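You operate a simulated robot arm through the tools that you are given. There is no shell and no other tool. Be economical: measure what you need, move in short steps, check, and stop when the job is done.

The job below is to be done with a simulated robot arm. You get a single attempt, and the scene is never put back.

Task
Move the white band pot to the sill for more light.
Fine: blind right up; dust the sill with the beige duster first and put it back; the pot stands where the dust lay.

Only the result counts: the job must be done as asked and must still hold three seconds after the hand-in. Knocking over, shifting, dropping, spilling or breaking anything else fails it.

Robot
A 6-joint arm with a two-finger parallel gripper, fixed in place. Base frame: the origin is at the foot of the arm, x ahead of it, y to its left, z up. Units: m, degrees, N and s.
With the tool pointing down near the work surface it reaches from about 0.1 to 0.72 m from the base axis. Its first joint turns from -166.0 to 166.0 degrees. Payload 3.91 kg.
The tool frame sits at the grasp point between the pads (the TCP): z along the fingers, y along the line on which they close. The tips reach 0.03 m beyond it. Largest opening 0.11 m; finger width 0.02, thickness 0.01; the body of the gripper, 0.048 by 0.112 m, starts 0.055 m behind the TCP.
Orientation is that of the tool frame in the base frame, as a unit quaternion [x, y, z, w]. With the fingers straight down and closing along the base's y, the tool's x points along the base's -x, its y along +y and its z along -z.

Tools
- The arm moves only by the tool step_arm. Its argument "rows" is a list of rows, each an object (a shift or turn left out is 0, a gripper value left out holds the last) with "delta_pos": the shift along the tool's x, y, z in m, a list of three; "angular": the turn, a rotation vector about the tool's x, y, z in degrees, a list of three; "jaw": the closure in counts, from 0 (fully open) to 255 (shut). In form: [{"delta_pos": [tx, ty, tz], "angular": [rx, ry, rz], "jaw": jaw}, ...]. A call has 1 to 10 rows; each row shifts and turns the commanded pose from where the row before left it, along the tool's axes as they then stand. A row lasts 0.2 s, in which the tool goes at most 0.05 m and 8.6 degrees; a call with a longer step from one row to the next is refused whole, and so is a gripper value outside its range. A pose out of reach is approached as far as the arm can. The call stops where the force on the tool passes 60 N (or 10 N more than at its start, if that is more) or the arm is blocked; 0.2 s more then pass. The fingers move at their own pace (about 0.045 m/s each) and stop on an object; they squeeze with about 29 N. The grip force told is the motor's: it shows also when the fingers shut on nothing. Time passes only in rows, and 0.2 s behind the last, so rows that do not move let the fingers close. It gives the time, the measured TCP pose, the force on the tool (base axes), the opening and the grip force at its end, in the units of the frame above (readings bear some noise).
- Cameras (640 x 400 px; columns grow to the right, rows downward): "scene" is fixed at [0.056, 0.5056, 1.7067]; the picture's right is [-0.70, -0.71, 0.00], its down [-0.51, 0.51, -0.69] and it looks along [0.49, -0.49, -0.72] (base axes); focal length 256 px, centre (320, 200). "wrist" rides on the gripper at [-0.036, 0, -0.057] in the tool frame; the picture's right is [0.00, -1.00, 0.00], its down [0.97, 0.00, -0.24] and it looks along [0.24, 0.00, 0.97] (tool axes); focal length 218 px, centre (320, 200). There is no depth. A picture from a camera that has moved, and an enlarged one, comes with that camera's place and axes in the base frame and with its lens. The place of the scene camera against the robot may be out by one fixed shift of up to 0.025 m in any direction.
- snapshot(camera): a new picture of that camera. The clock stands still meanwhile.
- raise_lower(by): slides the trunk up (or, below 0, down) by that many m; the arm rides with it, the base frame stays. It gives what a move gives, with no picture.
- enlarge(camera, box): a new picture of the part [left, top, right, bottom] of that camera's present view, enlarged. The clock stands still meanwhile.
- hand_in(): hands the job in; it is judged then, once.

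Work in short steps. Places have to be worked out from the pictures, the camera data and where the tool is seen: move nearer, look again, correct. Check each grasp and each placing, and mend what went wrong. You have 120 turns and 84 pictures in all, those below and enlarged ones among them. Open the gripper and draw the arm clear of the work before you hand the job in, unless the task says otherwise; then end with one line.

The tools are called after "Call:" as a command line: name --argument value ..., lists and objects as JSON in quotes. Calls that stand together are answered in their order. step_arm: Moves the arm, as the interface text tells. Its arguments: {"type":"object","properties":{"rows":{"type":"array","items":{"type":"object","properties":{"delta_pos":{"type":"array","items":{"type":"number"}},"angular":{"type":"array","items":{"type":"number"}},"jaw":{"type":"number"}}}}},"required":["rows"]} The other tools are called the same way: raise_lower (by) slides the trunk up or down; snapshot (camera) takes a picture; enlarge (camera, box) takes an enlarged picture of a part of a camera's view; hand_in () hands the job in.

At the start:

```text
time: 0.0
eef_pos: [0.4279, -0.032, 1.4441]
orientation: [0.001, 1.0, 0.001, 0.0]
wrist_force: [-0.3, -0.5, -1.3]
opening: 0.1098
grip_force: 0.0
trunk travel left (down, up): [-0.55, 0.06]
```

scene: 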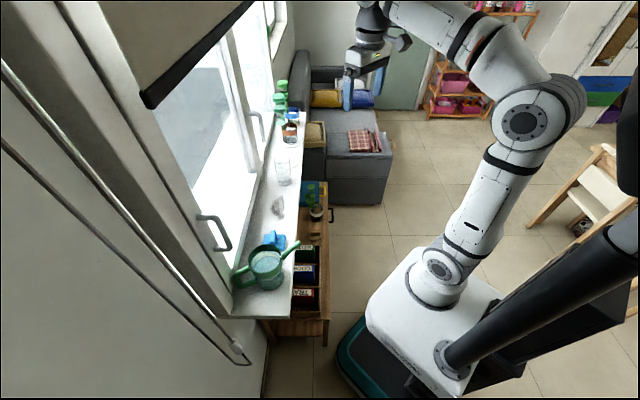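
wrist: 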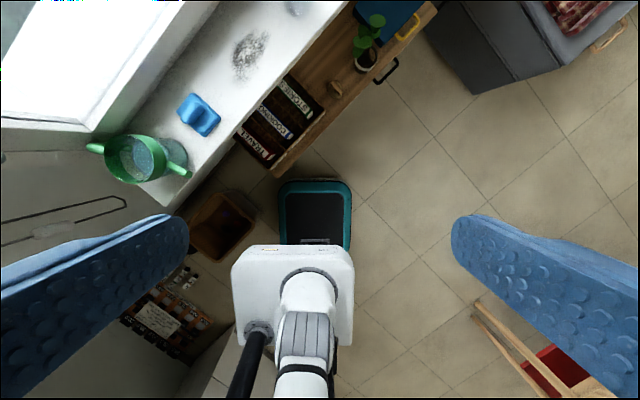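

I start by looking at the sill, the shelf and the blind's cord closely.

Call:
enlarge --camera "scene" --box '[220, 170, 380, 350]'

Call:
enlarge --camera "scene" --box '[240, 60, 400, 180]'

Call:
enlarge --camera "scene" --box '[0, 0, 260, 400]'

Call:
enlarge --camera "wrist" --box '[60, 0, 460, 240]'

Call:
enlarge --camera "wrist" --box '[0, 160, 260, 400]'

```text
2.22 times, centred on (300, 260) of scene
camera zoom: at [0.056, 0.5056, 1.7067], right [-0.7, -0.71, 0.0], down [-0.51, 0.51, -0.69], along [0.49, -0.49, -0.72], focal length 569 px, centre (364, 67)
```

zoom: 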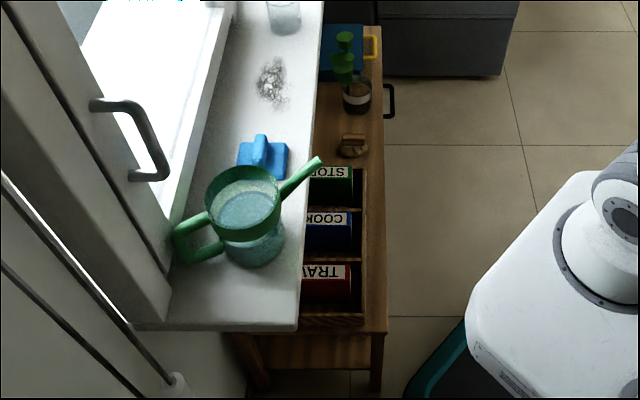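

```text
3.33 times, centred on (320, 120) of scene
camera zoom: at [0.056, 0.5056, 1.7067], right [-0.7, -0.71, 0.0], down [-0.51, 0.51, -0.69], along [0.49, -0.49, -0.72], focal length 854 px, centre (320, 467)
```

zoom: 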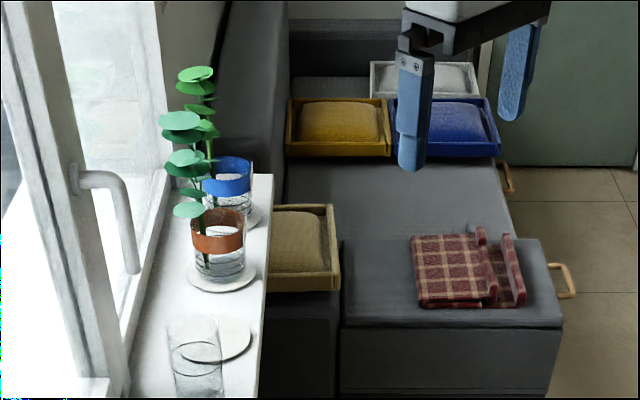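

```text
1.00 times, centred on (130, 200) of scene
camera zoom: at [0.056, 0.5056, 1.7067], right [-0.7, -0.71, 0.0], down [-0.51, 0.51, -0.69], along [0.49, -0.49, -0.72], focal length 256 px, centre (510, 200)
```

zoom: 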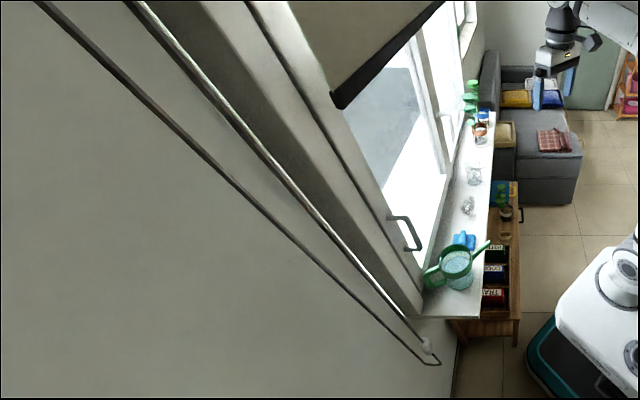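

```text
1.60 times, centred on (260, 120) of wrist
camera zoom: at [0.4649, -0.0315, 1.5008], right [0.0, -1.0, 0.0], down [-0.97, 0.0, 0.24], along [-0.24, 0.0, -0.97], focal length 349 px, centre (416, 328)
```

zoom: 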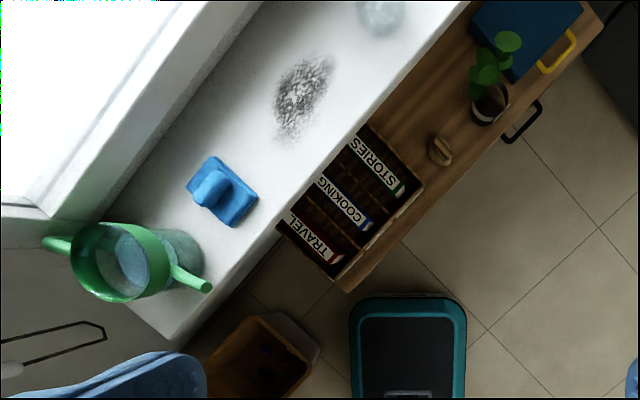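

```text
1.67 times, centred on (130, 280) of wrist
camera zoom: at [0.4649, -0.0315, 1.5008], right [0.0, -1.0, 0.0], down [-0.97, 0.0, 0.24], along [-0.24, 0.0, -0.97], focal length 364 px, centre (637, 67)
```

zoom: 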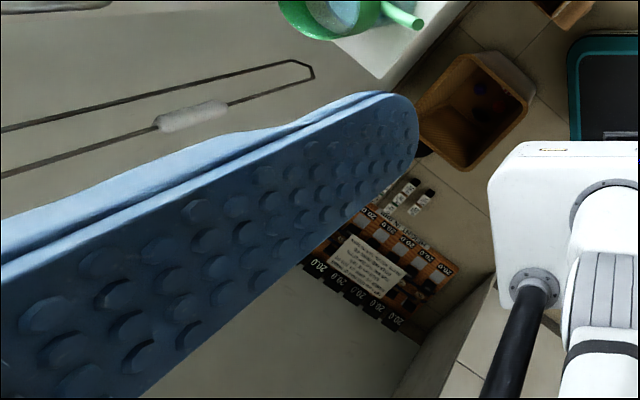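

The white band pot and what may be the beige duster stand on the low table, and the blind's looped cord hangs by the near wall with a white bit low on one run. I enlarge these parts.

Call:
enlarge --camera "scene" --box '[200, 310, 280, 370]'

Call:
enlarge --camera "scene" --box '[280, 160, 360, 260]'

Call:
enlarge --camera "wrist" --box '[0, 180, 140, 260]'

Call:
enlarge --camera "wrist" --box '[310, 0, 420, 120]'

Call:
enlarge --camera "scene" --box '[60, 0, 260, 130]'

```text
6.67 times, centred on (240, 340) of scene
camera zoom: at [0.056, 0.5056, 1.7067], right [-0.7, -0.71, 0.0], down [-0.51, 0.51, -0.69], along [0.49, -0.49, -0.72], focal length 1708 px, centre (853, -733)
```

zoom: 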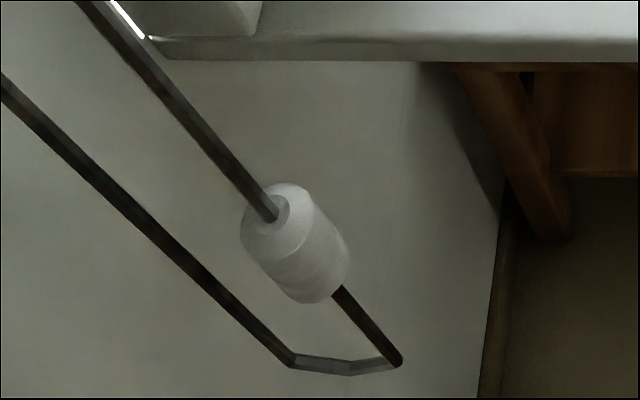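

```text
4.00 times, centred on (320, 210) of scene
camera zoom: at [0.056, 0.5056, 1.7067], right [-0.7, -0.71, 0.0], down [-0.51, 0.51, -0.69], along [0.49, -0.49, -0.72], focal length 1024 px, centre (320, 160)
```

zoom: 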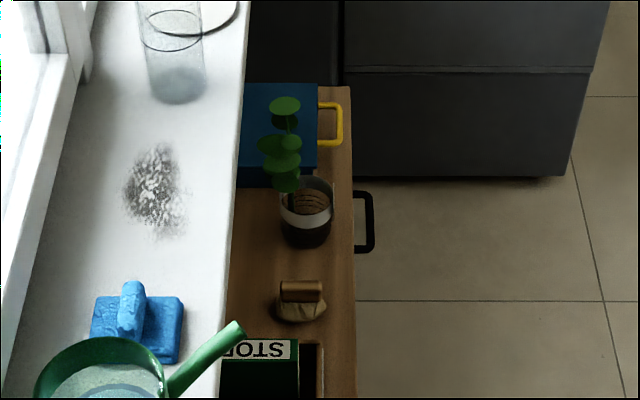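

```text
4.57 times, centred on (70, 220) of wrist
camera zoom: at [0.4649, -0.0315, 1.5008], right [0.0, -1.0, 0.0], down [-0.97, 0.0, 0.24], along [-0.24, 0.0, -0.97], focal length 998 px, centre (1463, 109)
```

zoom: 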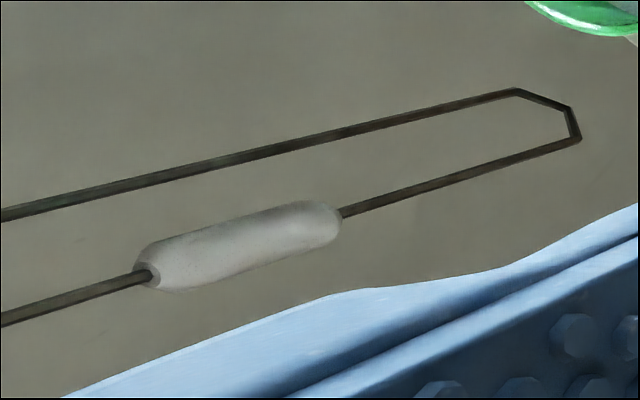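

```text
3.33 times, centred on (365, 60) of wrist
camera zoom: at [0.4649, -0.0315, 1.5008], right [0.0, -1.0, 0.0], down [-0.97, 0.0, 0.24], along [-0.24, 0.0, -0.97], focal length 728 px, centre (170, 667)
```

zoom: 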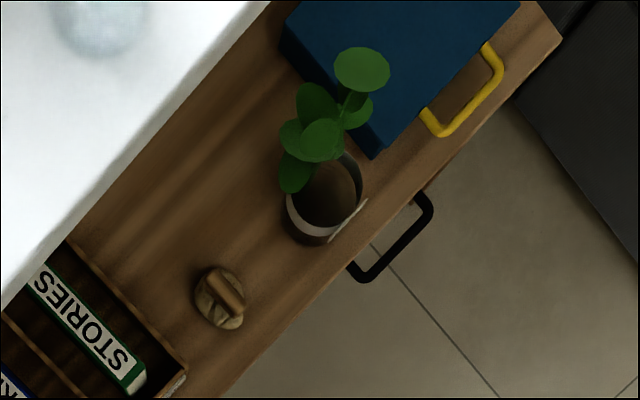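

```text
3.08 times, centred on (160, 65) of scene
camera zoom: at [0.056, 0.5056, 1.7067], right [-0.7, -0.71, 0.0], down [-0.51, 0.51, -0.69], along [0.49, -0.49, -0.72], focal length 788 px, centre (812, 615)
```

zoom: 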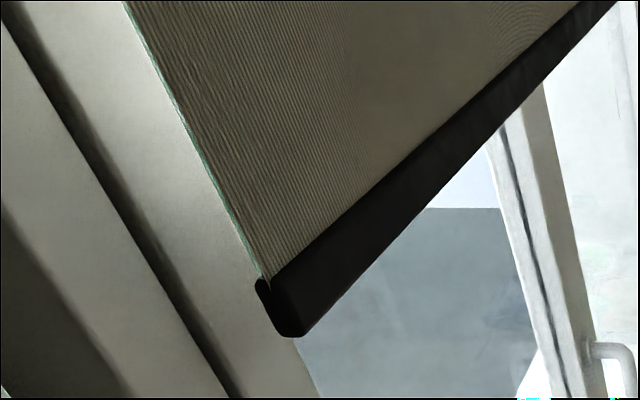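

The white grip on the outer cord run comes out at about (0.298, 0.523, 1.077), and the beige felt duster with the wooden handle is on the low table. I first turn the tool to face the wall: yaw 45 degrees, then begin pitching.

Call:
step_arm --rows '[{"angular": [0, 0, -7.5]}, {"angular": [0, 0, -7.5]}, {"angular": [0, 0, -7.5]}, {"angular": [0, 0, -7.5]}, {"angular": [0, 0, -7.5]}, {"angular": [0, 0, -7.5]}, {"angular": [0, -8, 0]}, {"angular": [0, -8, 0]}, {"angular": [0, -8, 0]}, {"angular": [0, -8, 0]}]'

```text
time: 2.2
eef_pos: [0.4285, -0.0309, 1.4437]
orientation: [-0.368, 0.888, 0.106, 0.256]
wrist_force: [0.0, 0.2, 0.3]
opening: 0.1101
grip_force: 0.1
trunk travel left (down, up): [-0.55, 0.06]
```

The tool now leans toward the wall as meant. I finish the pitch to horizontal.

Call:
step_arm --rows '[{"angular": [0, -8.28, 0]}, {"angular": [0, -8.28, 0]}, {"angular": [0, -8.28, 0]}, {"angular": [0, -8.28, 0]}, {"angular": [0, -8.28, 0]}, {"angular": [0, -8.28, 0]}, {"angular": [0, -8.28, 0]}]'

Call:
snapshot --camera "wrist"

Call:
snapshot --camera "scene"

```text
time: 3.8
eef_pos: [0.4286, -0.032, 1.4427]
orientation: [-0.271, 0.652, 0.271, 0.654]
wrist_force: [-0.5, 0.2, 0.4]
opening: 0.11
grip_force: 0.0
trunk travel left (down, up): [-0.55, 0.06]
```

```text
71 pictures are left
camera wrist: at [0.3888, -0.0722, 1.4798], right [0.71, -0.71, 0.0], down [-0.17, -0.17, -0.97], along [0.69, 0.69, -0.24], focal length 218 px, centre (320, 200)
```

wrist: 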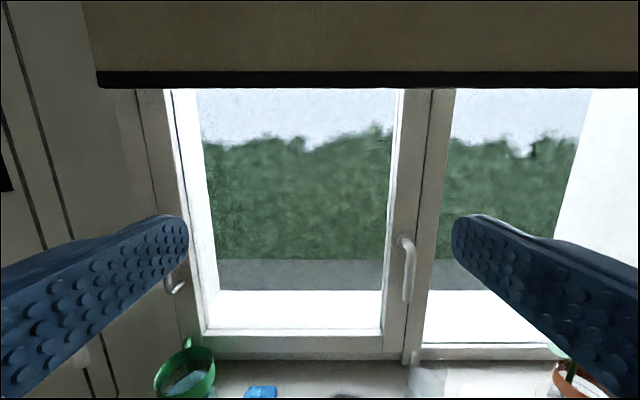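

```text
70 pictures are left
```

scene: 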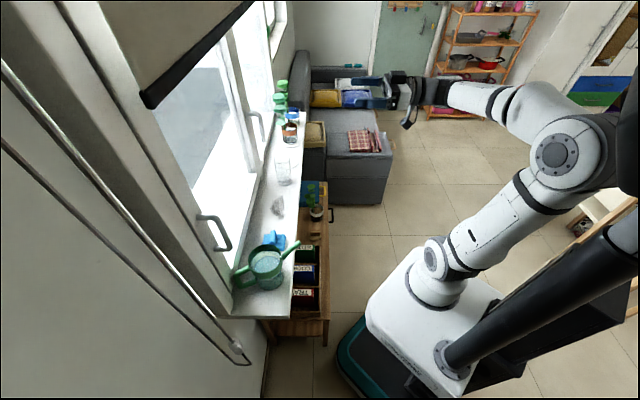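

The tool is horizontal, facing the window, with the blind's bar high above the TCP. I move along the wall and down toward the cord grip, staying well back from the wall.

Call:
step_arm --rows '[{"delta_pos": [0.029, 0.038, 0]}, {"delta_pos": [0.029, 0.038, 0]}, {"delta_pos": [0.029, 0.038, 0]}, {"delta_pos": [0.029, 0.038, 0]}, {"delta_pos": [0.029, 0.038, 0]}, {"delta_pos": [0.029, 0.038, 0]}, {"delta_pos": [0.029, 0.038, 0]}, {"delta_pos": [0.029, 0.038, 0]}, {"delta_pos": [0.029, 0.038, 0]}, {"delta_pos": [0.029, 0.038, 0]}]'

Call:
snapshot --camera "wrist"

```text
time: 4.8
eef_pos: [0.3736, 0.0266, 1.3221]
orientation: [-0.21, 0.688, 0.316, 0.618]
wrist_force: [-0.7, -0.5, 0.6]
opening: 0.1097
grip_force: 0.2
out of reach, approached as far as the arm can: row 3, 4
trunk travel left (down, up): [-0.55, 0.06]
stopped in row 4: the arm was blocked; the commanded pose is now the measured one
```

```text
69 pictures are left
camera wrist: at [0.3383, -0.0165, 1.3602], right [0.68, -0.71, -0.18], down [-0.32, -0.07, -0.95], along [0.66, 0.7, -0.27], focal length 218 px, centre (320, 200)
```

wrist: 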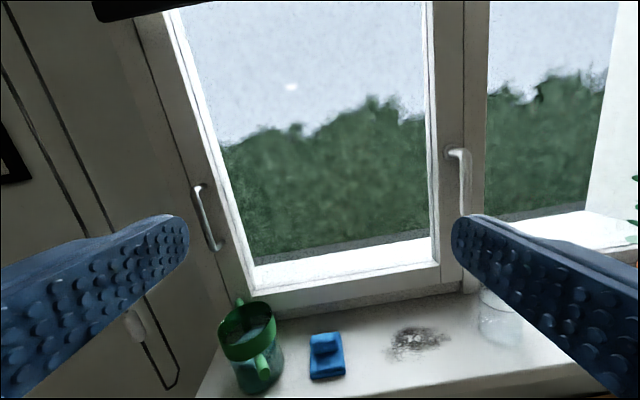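

The arm met its near-in limit and rolled by about 10 degrees. I move outward (nearer the wall but high above the sill), then straighten the roll.

Call:
step_arm --rows '[{"delta_pos": [0, 0, 0.045]}, {"delta_pos": [0, 0, 0.045]}, {"delta_pos": [0, 0, 0.045]}, {"angular": [0, -1, -5]}, {"angular": [0, -1, -5]}]'

```text
time: 6.0
eef_pos: [0.4702, 0.1199, 1.3199]
orientation: [-0.265, 0.656, 0.261, 0.657]
wrist_force: [-0.1, 0.3, 0.4]
opening: 0.1101
grip_force: 0.1
trunk travel left (down, up): [-0.55, 0.06]
```

Straight again. I slide along the wall toward the cord at this height.

Call:
step_arm --rows '[{"delta_pos": [0, 0.045, 0]}, {"delta_pos": [0, 0.045, 0]}, {"delta_pos": [0, 0.045, 0]}, {"delta_pos": [0, 0.045, 0]}, {"delta_pos": [0, 0.045, 0]}, {"delta_pos": [0, 0.045, 0]}, {"delta_pos": [0, 0.045, 0]}, {"delta_pos": [0, 0.045, 0]}, {"delta_pos": [0, 0.045, 0]}]'

Call:
snapshot --camera "wrist"

```text
time: 8.0
eef_pos: [0.3666, 0.2562, 1.3442]
orientation: [-0.268, 0.655, 0.264, 0.655]
wrist_force: [-0.4, -0.2, -0.1]
opening: 0.11
grip_force: 0.0
out of reach, approached as far as the arm can: row 2, 3, 4, 5, 6, 7, 8, 9
trunk travel left (down, up): [-0.55, 0.06]
```

```text
68 pictures are left
camera wrist: at [0.3262, 0.2174, 1.381], right [0.7, -0.72, 0.0], down [-0.17, -0.17, -0.97], along [0.7, 0.67, -0.24], focal length 218 px, centre (320, 200)
```

wrist: 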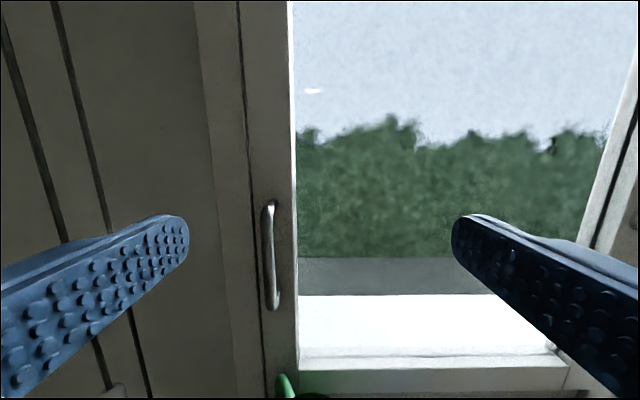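

The limit again comes from the wrist being too near the arm's axis. I go outward a bit more (still in front of the window handle and above the can), then along.

Call:
step_arm --rows '[{"delta_pos": [0, 0, 0.03]}, {"delta_pos": [0, 0, 0.03]}, {"delta_pos": [0, 0.03, 0]}, {"delta_pos": [0, 0.04, 0]}, {"delta_pos": [0, 0.04, 0]}, {"delta_pos": [0, 0.04, 0]}, {"delta_pos": [0, 0.03, 0]}]'

Call:
snapshot --camera "wrist"

Call:
snapshot --camera "scene"

```text
time: 9.6
eef_pos: [0.4082, 0.2876, 1.3552]
orientation: [-0.268, 0.655, 0.264, 0.655]
wrist_force: [-0.5, -0.8, -0.2]
opening: 0.1101
grip_force: 0.0
out of reach, approached as far as the arm can: row 1, 2, 3, 4, 5, 6, 7
trunk travel left (down, up): [-0.55, 0.06]
```

```text
67 pictures are left
camera wrist: at [0.3681, 0.2471, 1.3921], right [0.7, -0.72, 0.0], down [-0.17, -0.17, -0.97], along [0.7, 0.67, -0.24], focal length 218 px, centre (320, 200)
```

wrist: 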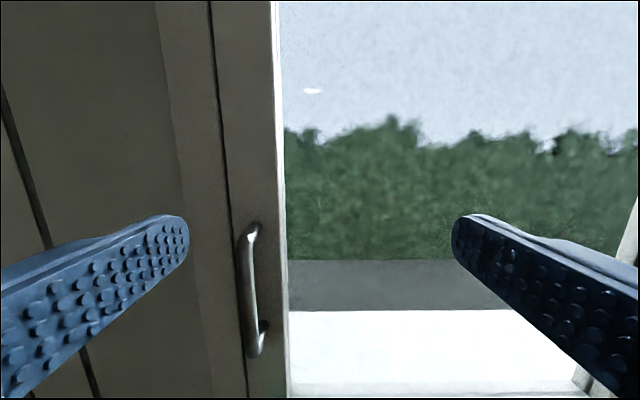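

```text
66 pictures are left
```

scene: 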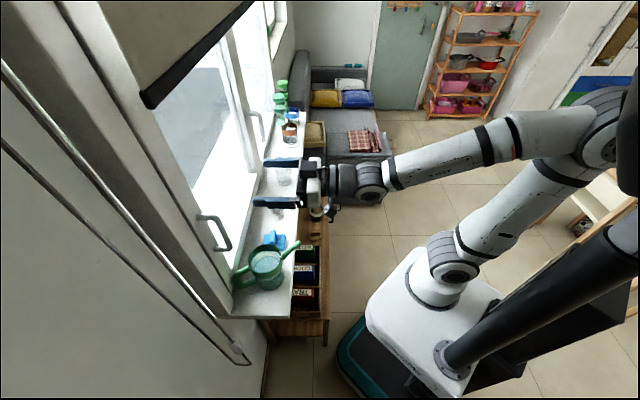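

The arm cannot go further along in this folded posture; lowering the trunk should unfold it. First I bring the commanded pose back to near the measured one and away from the window.

Call:
step_arm --rows '[{"delta_pos": [0, -0.042, -0.013]}, {"delta_pos": [0, -0.042, -0.013]}, {"delta_pos": [0, -0.042, -0.013]}, {"delta_pos": [0, -0.042, -0.013]}, {"delta_pos": [0, -0.042, -0.013]}, {"delta_pos": [0, -0.042, -0.013]}, {"delta_pos": [0, -0.042, -0.013]}, {"delta_pos": [0, -0.042, -0.013]}, {"delta_pos": [0, -0.042, -0.013]}, {"delta_pos": [0, -0.042, -0.013]}]'

```text
time: 11.8
eef_pos: [0.6069, -0.1077, 1.3562]
orientation: [-0.265, 0.656, 0.263, 0.656]
wrist_force: [0.6, 0.3, 0.1]
opening: 0.1102
grip_force: 0.1
trunk travel left (down, up): [-0.55, 0.06]
```

The commanded pose is evidently reset each time, so I am now at (0.61, -0.11, 1.36), clear of the sill. I lower the trunk 0.27 m so the same height is reached with a more open elbow.

Call:
raise_lower --by -0.27

Call:
step_arm --rows '[{"delta_pos": [0, 0.045, 0]}, {"delta_pos": [-0.01, 0.045, 0]}, {"delta_pos": [-0.01, 0.045, 0]}, {"delta_pos": [-0.01, 0.045, 0]}, {"delta_pos": [-0.01, 0.045, 0]}, {"delta_pos": [-0.01, 0.045, 0]}, {"delta_pos": [-0.01, 0.045, 0]}]'

Call:
snapshot --camera "scene"

```text
time: 14.5
eef_pos: [0.6059, -0.1068, 1.0867]
orientation: [-0.265, 0.656, 0.263, 0.656]
wrist_force: [0.3, -0.2, 0.9]
opening: 0.11
grip_force: 0.0
trunk travel left (down, up): [-0.28, 0.33]
```

```text
time: 16.1
eef_pos: [0.4249, 0.1172, 1.1036]
orientation: [-0.238, 0.697, 0.279, 0.616]
wrist_force: [-1.0, 0.1, -0.2]
opening: 0.1097
grip_force: 0.0
trunk travel left (down, up): [-0.28, 0.33]
```

```text
65 pictures are left
```

scene: 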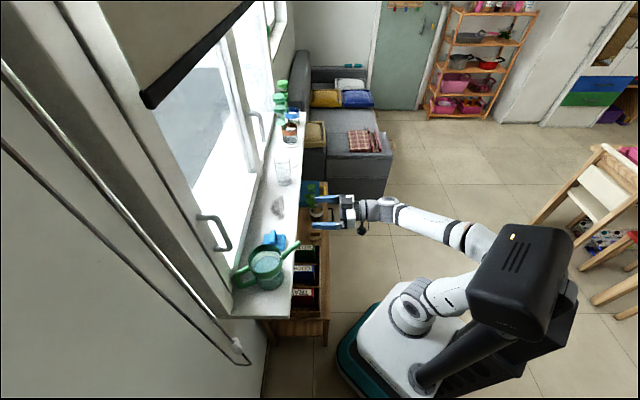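

The pose lags a little with a small tilt; I wait two rows to see whether it settles.

Call:
step_arm --rows '[{}, {}, {}]'

```text
time: 16.9
eef_pos: [0.4278, 0.1178, 1.0981]
orientation: [-0.24, 0.697, 0.282, 0.614]
wrist_force: [-0.7, 0.4, -1.2]
opening: 0.1102
grip_force: 0.1
trunk travel left (down, up): [-0.28, 0.33]
stopped in row 3: the arm was blocked; the commanded pose is now the measured one
```

The arm seems to be blocked by its elbow meeting the mast behind it, which happens only when it is folded in facing ahead. I go back to tool-down here, then sweep round to the cord's side before tilting.

Call:
step_arm --rows '[{"angular": [0, 8.5, 0]}, {"angular": [0, 8.5, 0]}, {"angular": [0, 8.5, 0]}, {"angular": [0, 8.5, 0]}, {"angular": [0, 8.5, 0]}, {"angular": [0, 8.5, 0]}, {"angular": [0, 8.5, 0]}, {"angular": [0, 8.5, 0]}, {"angular": [0, 8.5, 0]}, {"angular": [0, 8.5, 0]}]'

```text
time: 19.1
eef_pos: [0.4261, 0.12, 1.1008]
orientation: [-0.367, 0.929, 0.043, -0.018]
wrist_force: [-0.8, -0.5, -0.5]
opening: 0.1099
grip_force: 0.0
trunk travel left (down, up): [-0.28, 0.33]
```

Tool is down again. I sweep along the front of the sill, a little higher, to the cord's side.

Call:
step_arm --rows '[{"delta_pos": [0.01, 0.03, -0.03]}, {"delta_pos": [0, 0.04, 0]}, {"delta_pos": [0, 0.04, 0]}, {"delta_pos": [0, 0.04, 0]}, {"delta_pos": [0, 0.04, 0]}, {"delta_pos": [0, 0.04, 0]}, {"delta_pos": [0, 0.04, 0]}, {"delta_pos": [0, 0.04, 0]}, {"delta_pos": [0, 0.04, 0]}, {"delta_pos": [0, 0.02, 0]}]'

```text
time: 21.3
eef_pos: [0.167, 0.3788, 1.1659]
orientation: [-0.368, 0.929, 0.044, -0.016]
wrist_force: [-0.2, 0.2, -0.3]
opening: 0.1103
grip_force: 0.0
trunk travel left (down, up): [-0.28, 0.33]
```

I am beside the cord's column, still 0.2 m from it. I level the small tilt and pitch the tool up toward the wall by 60 degrees.

Call:
step_arm --rows '[{"angular": [5.4, 0, 0]}, {"angular": [0, -7.5, 0]}, {"angular": [0, -7.5, 0]}, {"angular": [0, -7.5, 0]}, {"angular": [0, -7.5, 0]}, {"angular": [0, -7.5, 0]}, {"angular": [0, -7.5, 0]}, {"angular": [0, -7.5, 0]}, {"angular": [0, -7.5, 0]}]'

Call:
snapshot --camera "wrist"

Call:
snapshot --camera "scene"

```text
time: 23.3
eef_pos: [0.168, 0.3788, 1.1643]
orientation: [-0.317, 0.805, 0.184, 0.467]
wrist_force: [0.2, -0.3, 0.0]
opening: 0.1102
grip_force: 0.0
trunk travel left (down, up): [-0.28, 0.33]
```

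```text
64 pictures are left
camera wrist: at [0.1455, 0.3561, 1.2254], right [0.68, -0.73, 0.0], down [-0.5, -0.47, -0.72], along [0.53, 0.5, -0.69], focal length 218 px, centre (320, 200)
```

wrist: 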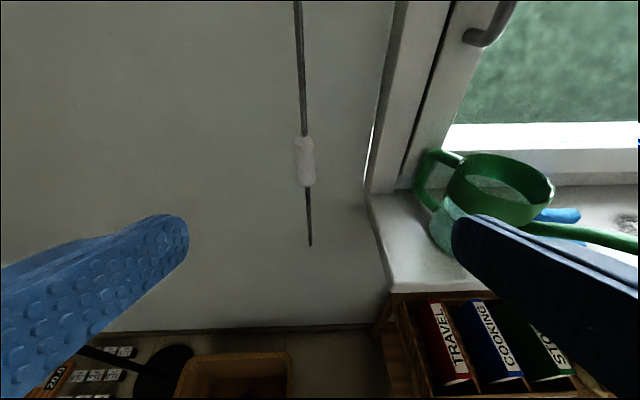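

```text
63 pictures are left
```

scene: 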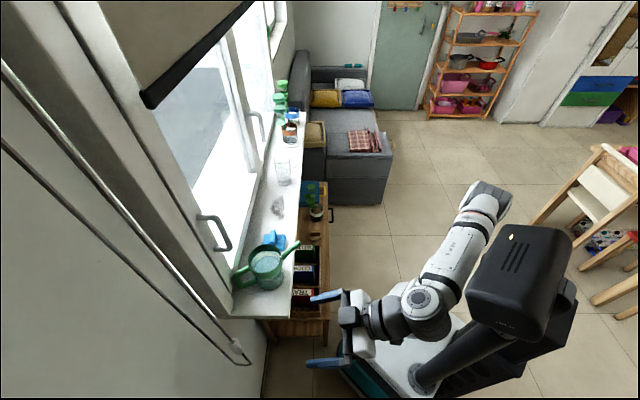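

The grip's ray confirms u = -0.16, z ≈ 1.078 (grip about 0.075 m long, 0.027 thick). I approach most of the way, then look again.

Call:
step_arm --rows '[{"delta_pos": [-0.004, 0.006, 0.04]}, {"delta_pos": [-0.004, 0.006, 0.04]}, {"delta_pos": [-0.006, 0.006, 0.04]}, {"delta_pos": [-0.004, 0, 0.03]}]'

Call:
snapshot --camera "wrist"

```text
time: 24.3
eef_pos: [0.2575, 0.4883, 1.1057]
orientation: [-0.318, 0.805, 0.184, 0.466]
wrist_force: [-0.1, 1.1, 0.0]
opening: 0.1104
grip_force: 0.1
trunk travel left (down, up): [-0.28, 0.33]
```

```text
62 pictures are left
camera wrist: at [0.2356, 0.4665, 1.1665], right [0.68, -0.73, 0.0], down [-0.5, -0.47, -0.72], along [0.53, 0.49, -0.69], focal length 218 px, centre (320, 200)
```

wrist: 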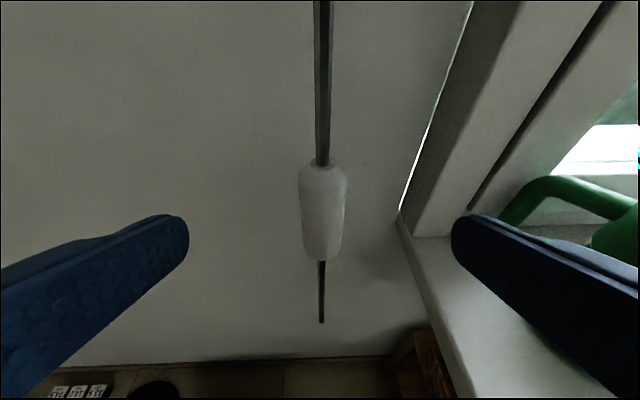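

Aligned with the grip. I go the last 0.06 m and close the jaws.

Call:
step_arm --rows '[{"delta_pos": [0, 0, 0.03]}, {"delta_pos": [0, 0, 0.03]}, {}, {"jaw": 255}, {"jaw": 255}, {"jaw": 255}, {"jaw": 255}, {"jaw": 255}, {"jaw": 255}, {"jaw": 255}]'

Call:
snapshot --camera "wrist"

```text
time: 26.5
eef_pos: [0.2955, 0.5219, 1.0762]
orientation: [-0.318, 0.805, 0.185, 0.466]
wrist_force: [2.4, -3.1, -0.1]
opening: 0.0225
grip_force: 44.7
trunk travel left (down, up): [-0.28, 0.33]
```

```text
61 pictures are left
camera wrist: at [0.2732, 0.5002, 1.1364], right [0.68, -0.73, 0.0], down [-0.51, -0.47, -0.72], along [0.53, 0.49, -0.69], focal length 218 px, centre (320, 200)
```

wrist: 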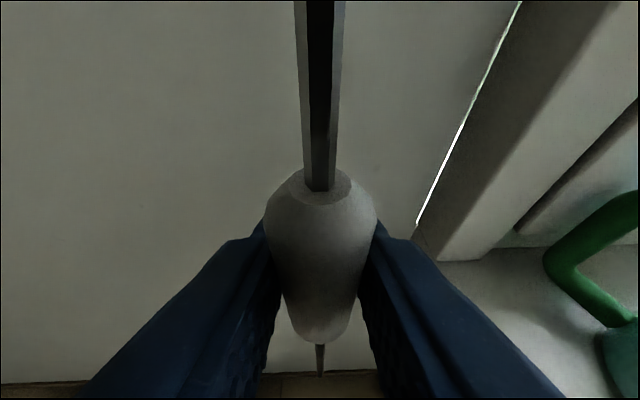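

Grip held (opening 0.0225). I pull straight down a little and watch the blind.

Call:
step_arm --rows '[{"delta_pos": [0.0087, 0, 0.005]}, {"delta_pos": [0.0087, 0, 0.005]}, {"delta_pos": [0.0087, 0, 0.005]}, {"delta_pos": [0.0087, 0, 0.005]}]'

Call:
snapshot --camera "scene"

```text
time: 27.5
eef_pos: [0.2954, 0.5223, 1.0359]
orientation: [-0.318, 0.805, 0.184, 0.466]
wrist_force: [10.9, -4.6, 3.2]
opening: 0.0224
grip_force: 44.9
trunk travel left (down, up): [-0.28, 0.33]
```

```text
60 pictures are left
```

scene: 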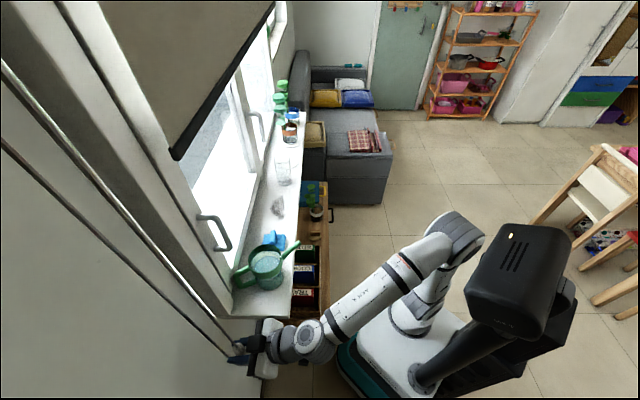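

Pulling down lowers the blind (about 2.5 to 1), so the grip must go up. I move up 0.16 m in steps.

Call:
step_arm --rows '[{"delta_pos": [-0.0139, 0, -0.008]}, {"delta_pos": [-0.0139, 0, -0.008]}, {"delta_pos": [-0.0139, 0, -0.008]}, {"delta_pos": [-0.0139, 0, -0.008]}, {"delta_pos": [-0.0139, 0, -0.008]}, {"delta_pos": [-0.0139, 0, -0.008]}, {"delta_pos": [-0.0139, 0, -0.008]}, {"delta_pos": [-0.0139, 0, -0.008]}, {"delta_pos": [-0.0139, 0, -0.008]}, {"delta_pos": [-0.0139, 0, -0.008]}]'

Call:
snapshot --camera "scene"

```text
time: 29.7
eef_pos: [0.2954, 0.5212, 1.1985]
orientation: [-0.319, 0.805, 0.186, 0.465]
wrist_force: [7.3, -9.9, -2.1]
opening: 0.023
grip_force: 45.3
trunk travel left (down, up): [-0.28, 0.33]
```

```text
59 pictures are left
```

scene: 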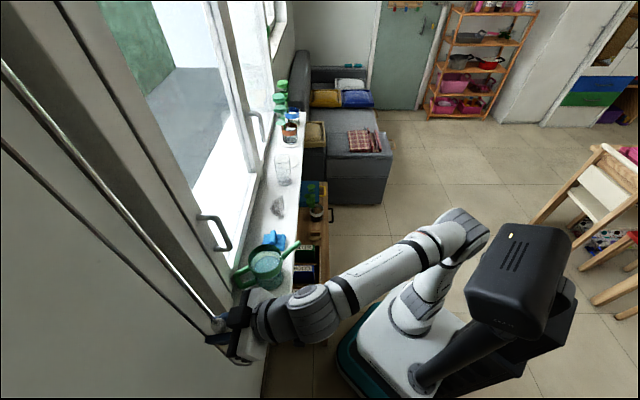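

The blind now lies above the scene view. I keep pushing up in small steps until it meets its stop.

Call:
step_arm --rows '[{"delta_pos": [-0.0087, 0, -0.005]}, {"delta_pos": [-0.0087, 0, -0.005]}, {"delta_pos": [-0.0087, 0, -0.005]}, {"delta_pos": [-0.0087, 0, -0.005]}, {"delta_pos": [-0.0087, 0, -0.005]}, {"delta_pos": [-0.0087, 0, -0.005]}, {"delta_pos": [-0.0087, 0, -0.005]}, {"delta_pos": [-0.0087, 0, -0.005]}]'

Call:
snapshot --camera "wrist"

```text
time: 31.5
eef_pos: [0.2942, 0.5216, 1.2784]
orientation: [-0.318, 0.805, 0.184, 0.466]
wrist_force: [-1.5, -6.4, -3.5]
opening: 0.0229
grip_force: 44.9
trunk travel left (down, up): [-0.28, 0.33]
```

```text
58 pictures are left
camera wrist: at [0.2731, 0.5, 1.3375], right [0.68, -0.73, 0.0], down [-0.5, -0.47, -0.72], along [0.53, 0.49, -0.69], focal length 218 px, centre (320, 200)
```

wrist: 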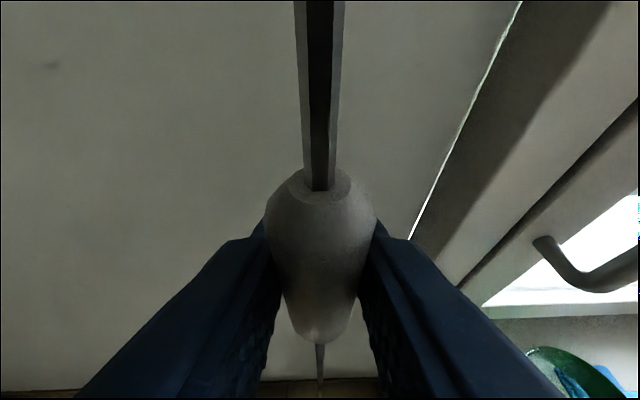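

No stop met yet and the grip hasn't slipped. I continue up.

Call:
step_arm --rows '[{"delta_pos": [-0.0087, 0, -0.005]}, {"delta_pos": [-0.0087, 0, -0.005]}, {"delta_pos": [-0.0087, 0, -0.005]}, {"delta_pos": [-0.0087, 0, -0.005]}, {"delta_pos": [-0.0087, 0, -0.005]}, {"delta_pos": [-0.0087, 0, -0.005]}, {"delta_pos": [-0.0087, 0, -0.005]}, {"delta_pos": [-0.0087, 0, -0.005]}]'

Call:
snapshot --camera "wrist"

```text
time: 33.3
eef_pos: [0.2946, 0.5226, 1.3598]
orientation: [-0.319, 0.804, 0.186, 0.466]
wrist_force: [-0.3, -0.6, -0.1]
opening: 0.0
grip_force: 37.5
trunk travel left (down, up): [-0.28, 0.33]
```

```text
57 pictures are left
camera wrist: at [0.2711, 0.5007, 1.4202], right [0.69, -0.73, 0.0], down [-0.5, -0.47, -0.72], along [0.53, 0.5, -0.69], focal length 218 px, centre (320, 200)
```

wrist: 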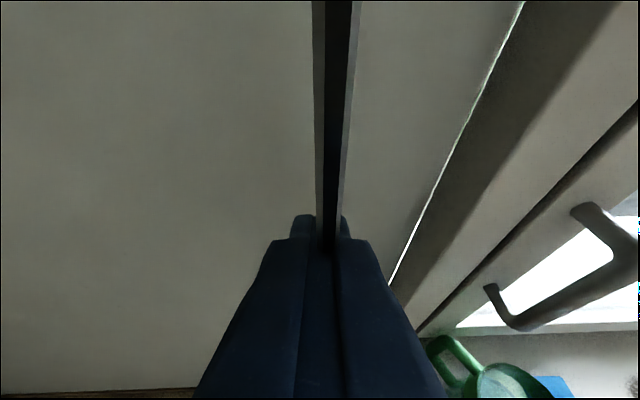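

The fingers slipped off above the grip, so it met its stop. I open slightly, back away and look.

Call:
step_arm --rows '[{"jaw": 170}, {"jaw": 170}, {"delta_pos": [0, 0, -0.03]}, {"delta_pos": [0, 0, -0.04]}, {"delta_pos": [0, 0, -0.04]}, {"delta_pos": [0, 0, -0.04]}, {"angular": [0, -8, 0]}, {"angular": [0, -8, 0]}, {"angular": [0, -8, 0]}]'

Call:
snapshot --camera "wrist"

```text
time: 35.3
eef_pos: [0.2004, 0.4332, 1.4333]
orientation: [-0.272, 0.689, 0.248, 0.625]
wrist_force: [0.4, 0.6, 0.4]
opening: 0.0367
grip_force: 0.0
trunk travel left (down, up): [-0.28, 0.33]
```

```text
56 pictures are left
camera wrist: at [0.1616, 0.3966, 1.4752], right [0.69, -0.73, 0.0], down [-0.25, -0.23, -0.94], along [0.69, 0.65, -0.34], focal length 218 px, centre (320, 200)
```

wrist: 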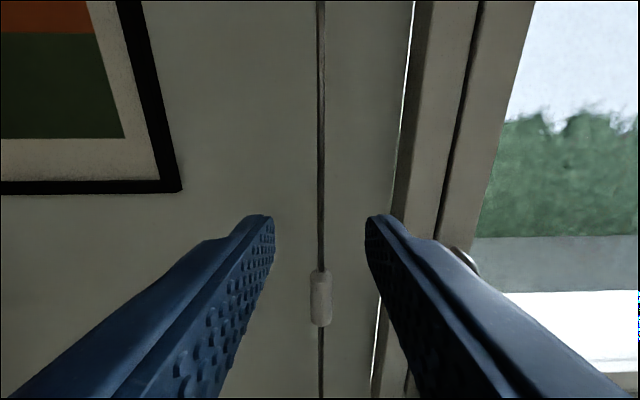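

The grip now rests at z ≈ 1.30, 0.22 m above where it was. I tilt up to check the blind itself.

Call:
step_arm --rows '[{"angular": [0, -8, 0]}, {"angular": [0, -8, 0]}, {"angular": [0, -8, 0]}, {"angular": [0, -8, 0]}, {"angular": [0, -8, 0]}]'

Call:
snapshot --camera "wrist"

```text
time: 36.5
eef_pos: [0.1992, 0.4343, 1.4315]
orientation: [-0.173, 0.436, 0.325, 0.821]
wrist_force: [0.0, -0.9, -0.8]
opening: 0.0366
grip_force: 0.0
trunk travel left (down, up): [-0.28, 0.33]
```

```text
55 pictures are left
camera wrist: at [0.1511, 0.3873, 1.43], right [0.69, -0.73, 0.0], down [0.25, 0.24, -0.94], along [0.68, 0.64, 0.35], focal length 218 px, centre (320, 200)
```

wrist: 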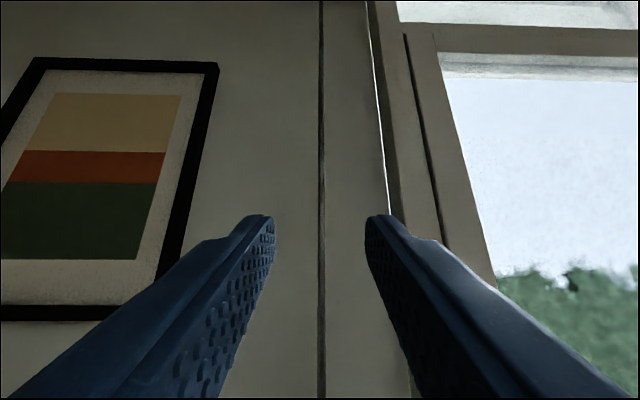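

The blind is above even this view; I tilt further up to see its top.

Call:
step_arm --rows '[{"angular": [0, -8, 0]}, {"angular": [0, -8, 0]}, {"angular": [0, -8, 0]}]'

Call:
snapshot --camera "wrist"

```text
time: 37.3
eef_pos: [0.1982, 0.4318, 1.4323]
orientation: [-0.101, 0.255, 0.354, 0.894]
wrist_force: [-0.7, 0.6, 0.2]
opening: 0.0368
grip_force: 0.0
trunk travel left (down, up): [-0.28, 0.33]
```

```text
54 pictures are left
camera wrist: at [0.1561, 0.3908, 1.4029], right [0.69, -0.73, 0.0], down [0.51, 0.48, -0.72], along [0.52, 0.49, 0.7], focal length 218 px, centre (320, 200)
```

wrist: 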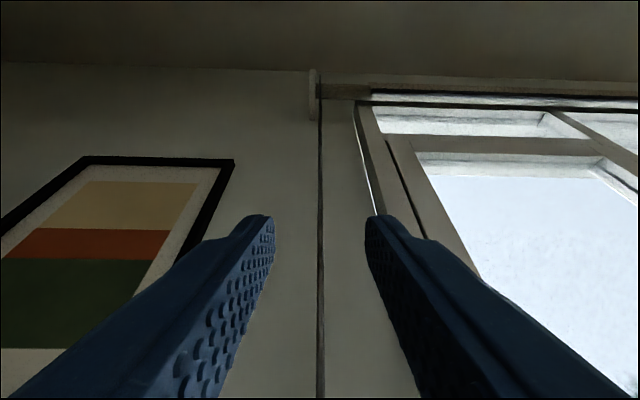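

Call:
enlarge --camera "wrist" --box '[290, 50, 460, 150]'

```text
3.76 times, centred on (375, 100) of wrist
camera zoom: at [0.1561, 0.3908, 1.4029], right [0.69, -0.73, 0.0], down [0.51, 0.48, -0.72], along [0.52, 0.49, 0.7], focal length 822 px, centre (113, 576)
```

zoom: 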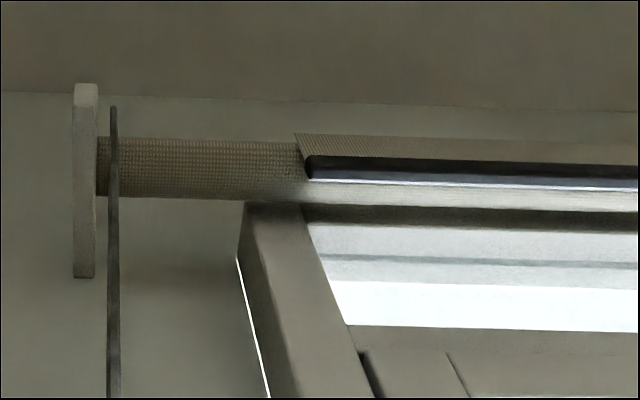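

The bar is rolled up close under the roller. To be sure it is at its stop I'll push the grip from below with shut fingers; first pitch back.

Call:
step_arm --rows '[{"angular": [0, 8.5, 0], "jaw": 255}, {"angular": [0, 8.5, 0]}, {"angular": [0, 8.5, 0]}, {"angular": [0, 8.5, 0]}, {"angular": [0, 8.5, 0]}, {"angular": [0, 8.5, 0]}, {"angular": [0, 8.5, 0]}, {"angular": [0, 8.5, 0]}, {"angular": [0, 8.5, 0]}, {"angular": [0, 8.5, 0]}]'

Call:
step_arm --rows '[{"delta_pos": [0.043, 0, 0.025]}, {"delta_pos": [0.043, 0, 0.025]}, {"delta_pos": [0.043, 0, 0.025]}, {"delta_pos": [0.043, 0, 0.025]}, {"delta_pos": [0.013, 0, 0.007]}]'

Call:
snapshot --camera "wrist"

```text
time: 39.5
eef_pos: [0.1992, 0.4312, 1.4345]
orientation: [-0.314, 0.792, 0.194, 0.486]
wrist_force: [-0.9, -0.3, 0.2]
opening: 0.0
grip_force: 29.0
trunk travel left (down, up): [-0.28, 0.33]
```

```text
time: 40.7
eef_pos: [0.2081, 0.4409, 1.2179]
orientation: [-0.314, 0.792, 0.193, 0.487]
wrist_force: [0.6, 0.1, 0.8]
opening: 0.0
grip_force: 28.8
trunk travel left (down, up): [-0.28, 0.33]
```

```text
52 pictures are left
camera wrist: at [0.1833, 0.4176, 1.2766], right [0.69, -0.73, 0.0], down [-0.48, -0.45, -0.76], along [0.55, 0.52, -0.65], focal length 218 px, centre (320, 200)
```

wrist: 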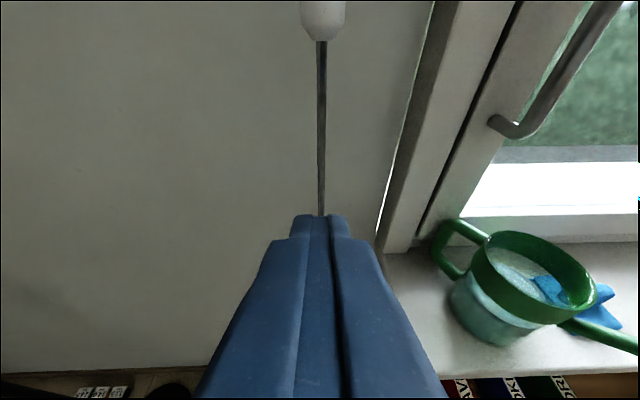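

I go forward horizontally under the grip, then push up gently and watch the force.

Call:
step_arm --rows '[{"delta_pos": [-0.0147, 0, 0.026]}, {"delta_pos": [-0.0147, 0, 0.026]}, {"delta_pos": [-0.0147, 0, 0.026]}, {"delta_pos": [-0.0147, 0, 0.026]}, {"delta_pos": [-0.0087, 0, -0.005]}, {"delta_pos": [-0.0087, 0, -0.005]}, {"delta_pos": [-0.0087, 0, -0.005]}]'

Call:
snapshot --camera "wrist"

```text
time: 42.3
eef_pos: [0.2938, 0.5217, 1.2517]
orientation: [-0.314, 0.794, 0.191, 0.484]
wrist_force: [-2.0, -10.2, -17.7]
opening: 0.0
grip_force: 28.8
trunk travel left (down, up): [-0.28, 0.33]
```

```text
51 pictures are left
camera wrist: at [0.27, 0.4981, 1.31], right [0.68, -0.73, 0.0], down [-0.48, -0.45, -0.75], along [0.55, 0.51, -0.66], focal length 218 px, centre (320, 200)
```

wrist: 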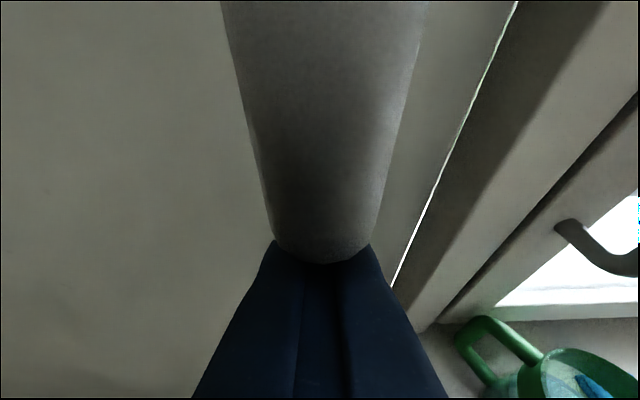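

Touching from below with 18 N. One centimetre more tells whether it is a stop.

Call:
step_arm --rows '[{"delta_pos": [-0.0043, 0, -0.0025]}, {"delta_pos": [-0.0043, 0, -0.0025]}]'

```text
time: 42.8
eef_pos: [0.294, 0.5211, 1.252]
orientation: [-0.315, 0.799, 0.184, 0.479]
wrist_force: [-2.7, -7.5, -12.7]
opening: 0.0001
grip_force: 29.1
trunk travel left (down, up): [-0.28, 0.33]
stopped in row 2: the force on the tool passed its limit (the readings are from after the stop); the commanded pose is now the measured one
```

It is at its stop: the blind is right up. I ease down off the grip, draw back from the wall, and turn the tool down.

Call:
step_arm --rows '[{"delta_pos": [0.013, 0, 0.0075]}, {"delta_pos": [0.0196, 0, -0.0347]}, {"delta_pos": [0.0196, 0, -0.0347]}, {"delta_pos": [0.0196, 0, -0.0347]}, {"delta_pos": [0.0196, 0, -0.0347]}, {"delta_pos": [0.015, 0, -0.026]}]'

Call:
step_arm --rows '[{"angular": [0, 7.7, 0]}, {"angular": [0, 7.7, 0]}, {"angular": [0, 7.7, 0]}, {"angular": [0, 7.7, 0]}, {"angular": [0, 7.7, 0]}, {"angular": [0, 7.7, 0]}, {"angular": [0, 7.7, 0]}, {"angular": [0, 7.7, 0], "jaw": 0}, {}]'

Call:
snapshot --camera "wrist"

```text
time: 44.2
eef_pos: [0.1588, 0.3988, 1.2207]
orientation: [-0.317, 0.801, 0.172, 0.479]
wrist_force: [0.0, -1.0, -0.1]
opening: 0.0
grip_force: 29.3
trunk travel left (down, up): [-0.28, 0.33]
```

```text
time: 46.2
eef_pos: [0.1551, 0.3933, 1.2336]
orientation: [-0.366, 0.931, -0.002, 0.004]
wrist_force: [-0.5, -0.1, 0.8]
opening: 0.0505
grip_force: 0.1
trunk travel left (down, up): [-0.28, 0.33]
```

```text
50 pictures are left
camera wrist: at [0.1824, 0.4177, 1.2909], right [0.68, -0.73, 0.01], down [-0.71, -0.66, 0.23], along [-0.17, -0.16, -0.97], focal length 218 px, centre (320, 200)
```

wrist: 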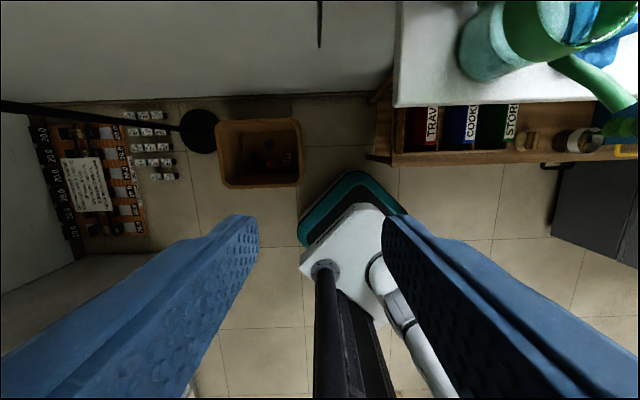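

Tool is down and clear. I sweep back along the front of the sill toward the table end.

Call:
step_arm --rows '[{"delta_pos": [0, -0.045, 0]}, {"delta_pos": [0, -0.045, 0]}, {"delta_pos": [0, -0.045, 0]}, {"delta_pos": [0, -0.045, 0]}, {"delta_pos": [0, -0.045, 0]}, {"delta_pos": [0, -0.045, 0]}, {"delta_pos": [0, -0.045, 0]}, {"delta_pos": [0, -0.045, 0]}, {"delta_pos": [0, -0.045, 0]}, {"delta_pos": [0, -0.045, 0]}]'

Call:
step_arm --rows '[{"delta_pos": [0, -0.04, 0]}, {"delta_pos": [0, -0.04, 0]}, {"delta_pos": [0, -0.04, 0]}, {"delta_pos": [0, -0.04, 0]}]'

Call:
snapshot --camera "wrist"

```text
time: 48.4
eef_pos: [0.4611, 0.0647, 1.2371]
orientation: [-0.366, 0.93, -0.001, 0.006]
wrist_force: [-0.5, -0.3, -0.1]
opening: 0.1101
grip_force: 0.3
trunk travel left (down, up): [-0.28, 0.33]
```

```text
time: 49.4
eef_pos: [0.5596, -0.0535, 1.202]
orientation: [-0.367, 0.93, -0.002, 0.005]
wrist_force: [0.9, -0.2, -0.4]
opening: 0.1099
grip_force: 0.1
out of reach, approached as far as the arm can: row 1, 2, 3, 4
trunk travel left (down, up): [-0.28, 0.33]
```

```text
49 pictures are left
camera wrist: at [0.5866, -0.0287, 1.2599], right [0.68, -0.73, 0.01], down [-0.71, -0.66, 0.23], along [-0.16, -0.16, -0.97], focal length 218 px, centre (320, 200)
```

wrist: 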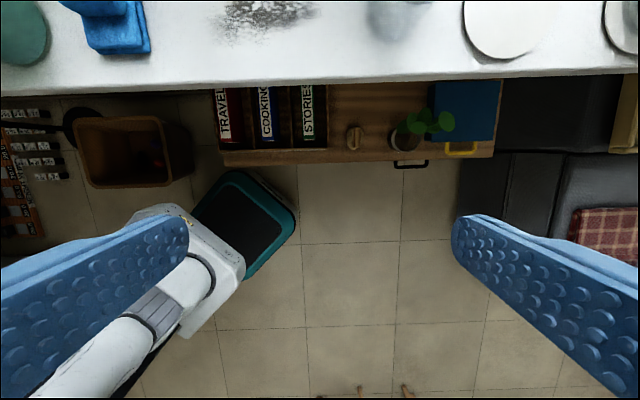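

From here: sill edge v ≈ -0.475, dust at (u 0.376, v -0.56), duster near (0.697, -0.09) with its handle across the table, so the present closing direction suits it. I lower the trunk to get down to the table.

Call:
raise_lower --by -0.26

Call:
snapshot --camera "wrist"

Call:
snapshot --camera "scene"

```text
time: 52.1
eef_pos: [0.5599, -0.0536, 0.9429]
orientation: [-0.366, 0.931, -0.002, 0.006]
wrist_force: [0.4, -0.1, -0.5]
opening: 0.1101
grip_force: 0.2
trunk travel left (down, up): [-0.02, 0.59]
```

```text
48 pictures are left
camera wrist: at [0.5859, -0.0284, 1.0004], right [0.68, -0.73, 0.01], down [-0.71, -0.66, 0.23], along [-0.16, -0.16, -0.97], focal length 218 px, centre (320, 200)
```

wrist: 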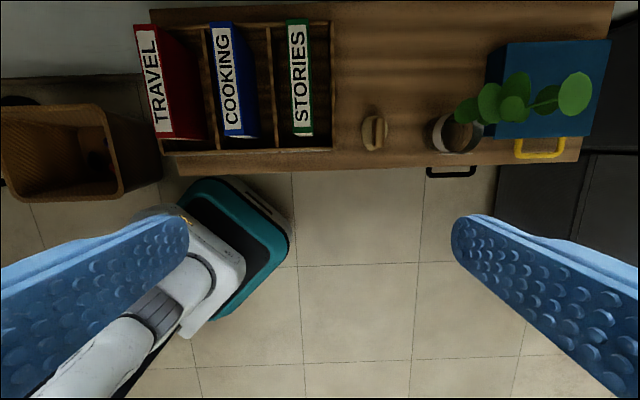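

```text
47 pictures are left
```

scene: 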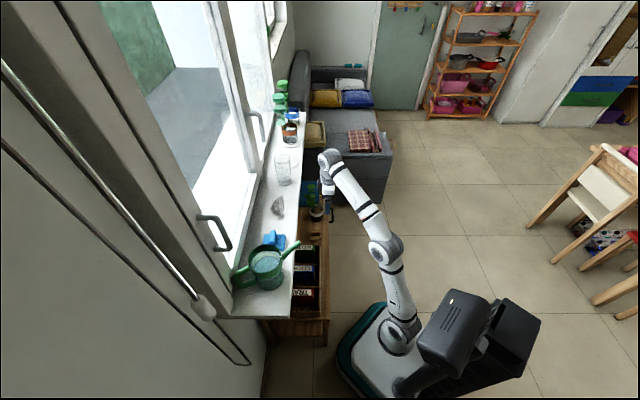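

The duster lies between the book box and the pot. I tilt the tool 15 degrees so its body leans away from the sill, narrow the jaws, and descend in front of the table edge.

Call:
step_arm --rows '[{"angular": [0, -7.5, 0], "jaw": 110}, {"angular": [0, -7.5, 0]}, {"delta_pos": [0.0097, -0.0146, 0.0362]}, {"delta_pos": [0.0097, -0.0146, 0.0362]}, {"delta_pos": [0.0097, -0.0146, 0.0362]}, {"delta_pos": [0.0097, -0.0146, 0.0362]}, {"delta_pos": [0.0097, -0.0146, 0.0362]}, {"delta_pos": [0.0097, -0.0146, 0.0362]}, {"delta_pos": [0.0097, -0.0146, 0.0362]}, {"delta_pos": [0.0097, -0.0146, 0.0362]}]'

Call:
snapshot --camera "wrist"

```text
time: 54.3
eef_pos: [0.643, -0.1377, 0.6417]
orientation: [-0.363, 0.922, 0.046, 0.128]
wrist_force: [-0.1, 0.4, 0.3]
opening: 0.0627
grip_force: 0.1
trunk travel left (down, up): [-0.02, 0.59]
```

```text
46 pictures are left
camera wrist: at [0.6575, -0.1259, 0.7079], right [0.68, -0.73, 0.01], down [-0.73, -0.68, -0.03], along [0.03, 0.01, -1.0], focal length 218 px, centre (320, 200)
```

wrist: 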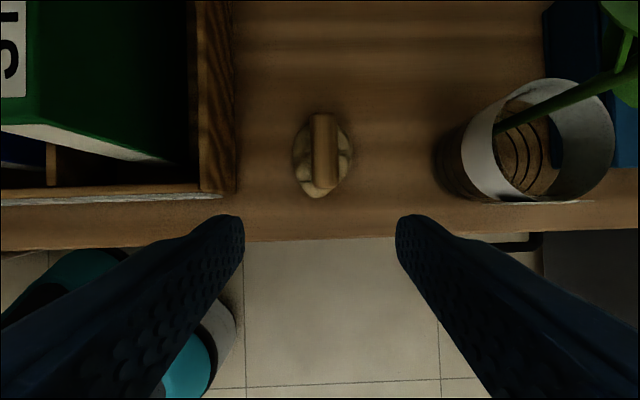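

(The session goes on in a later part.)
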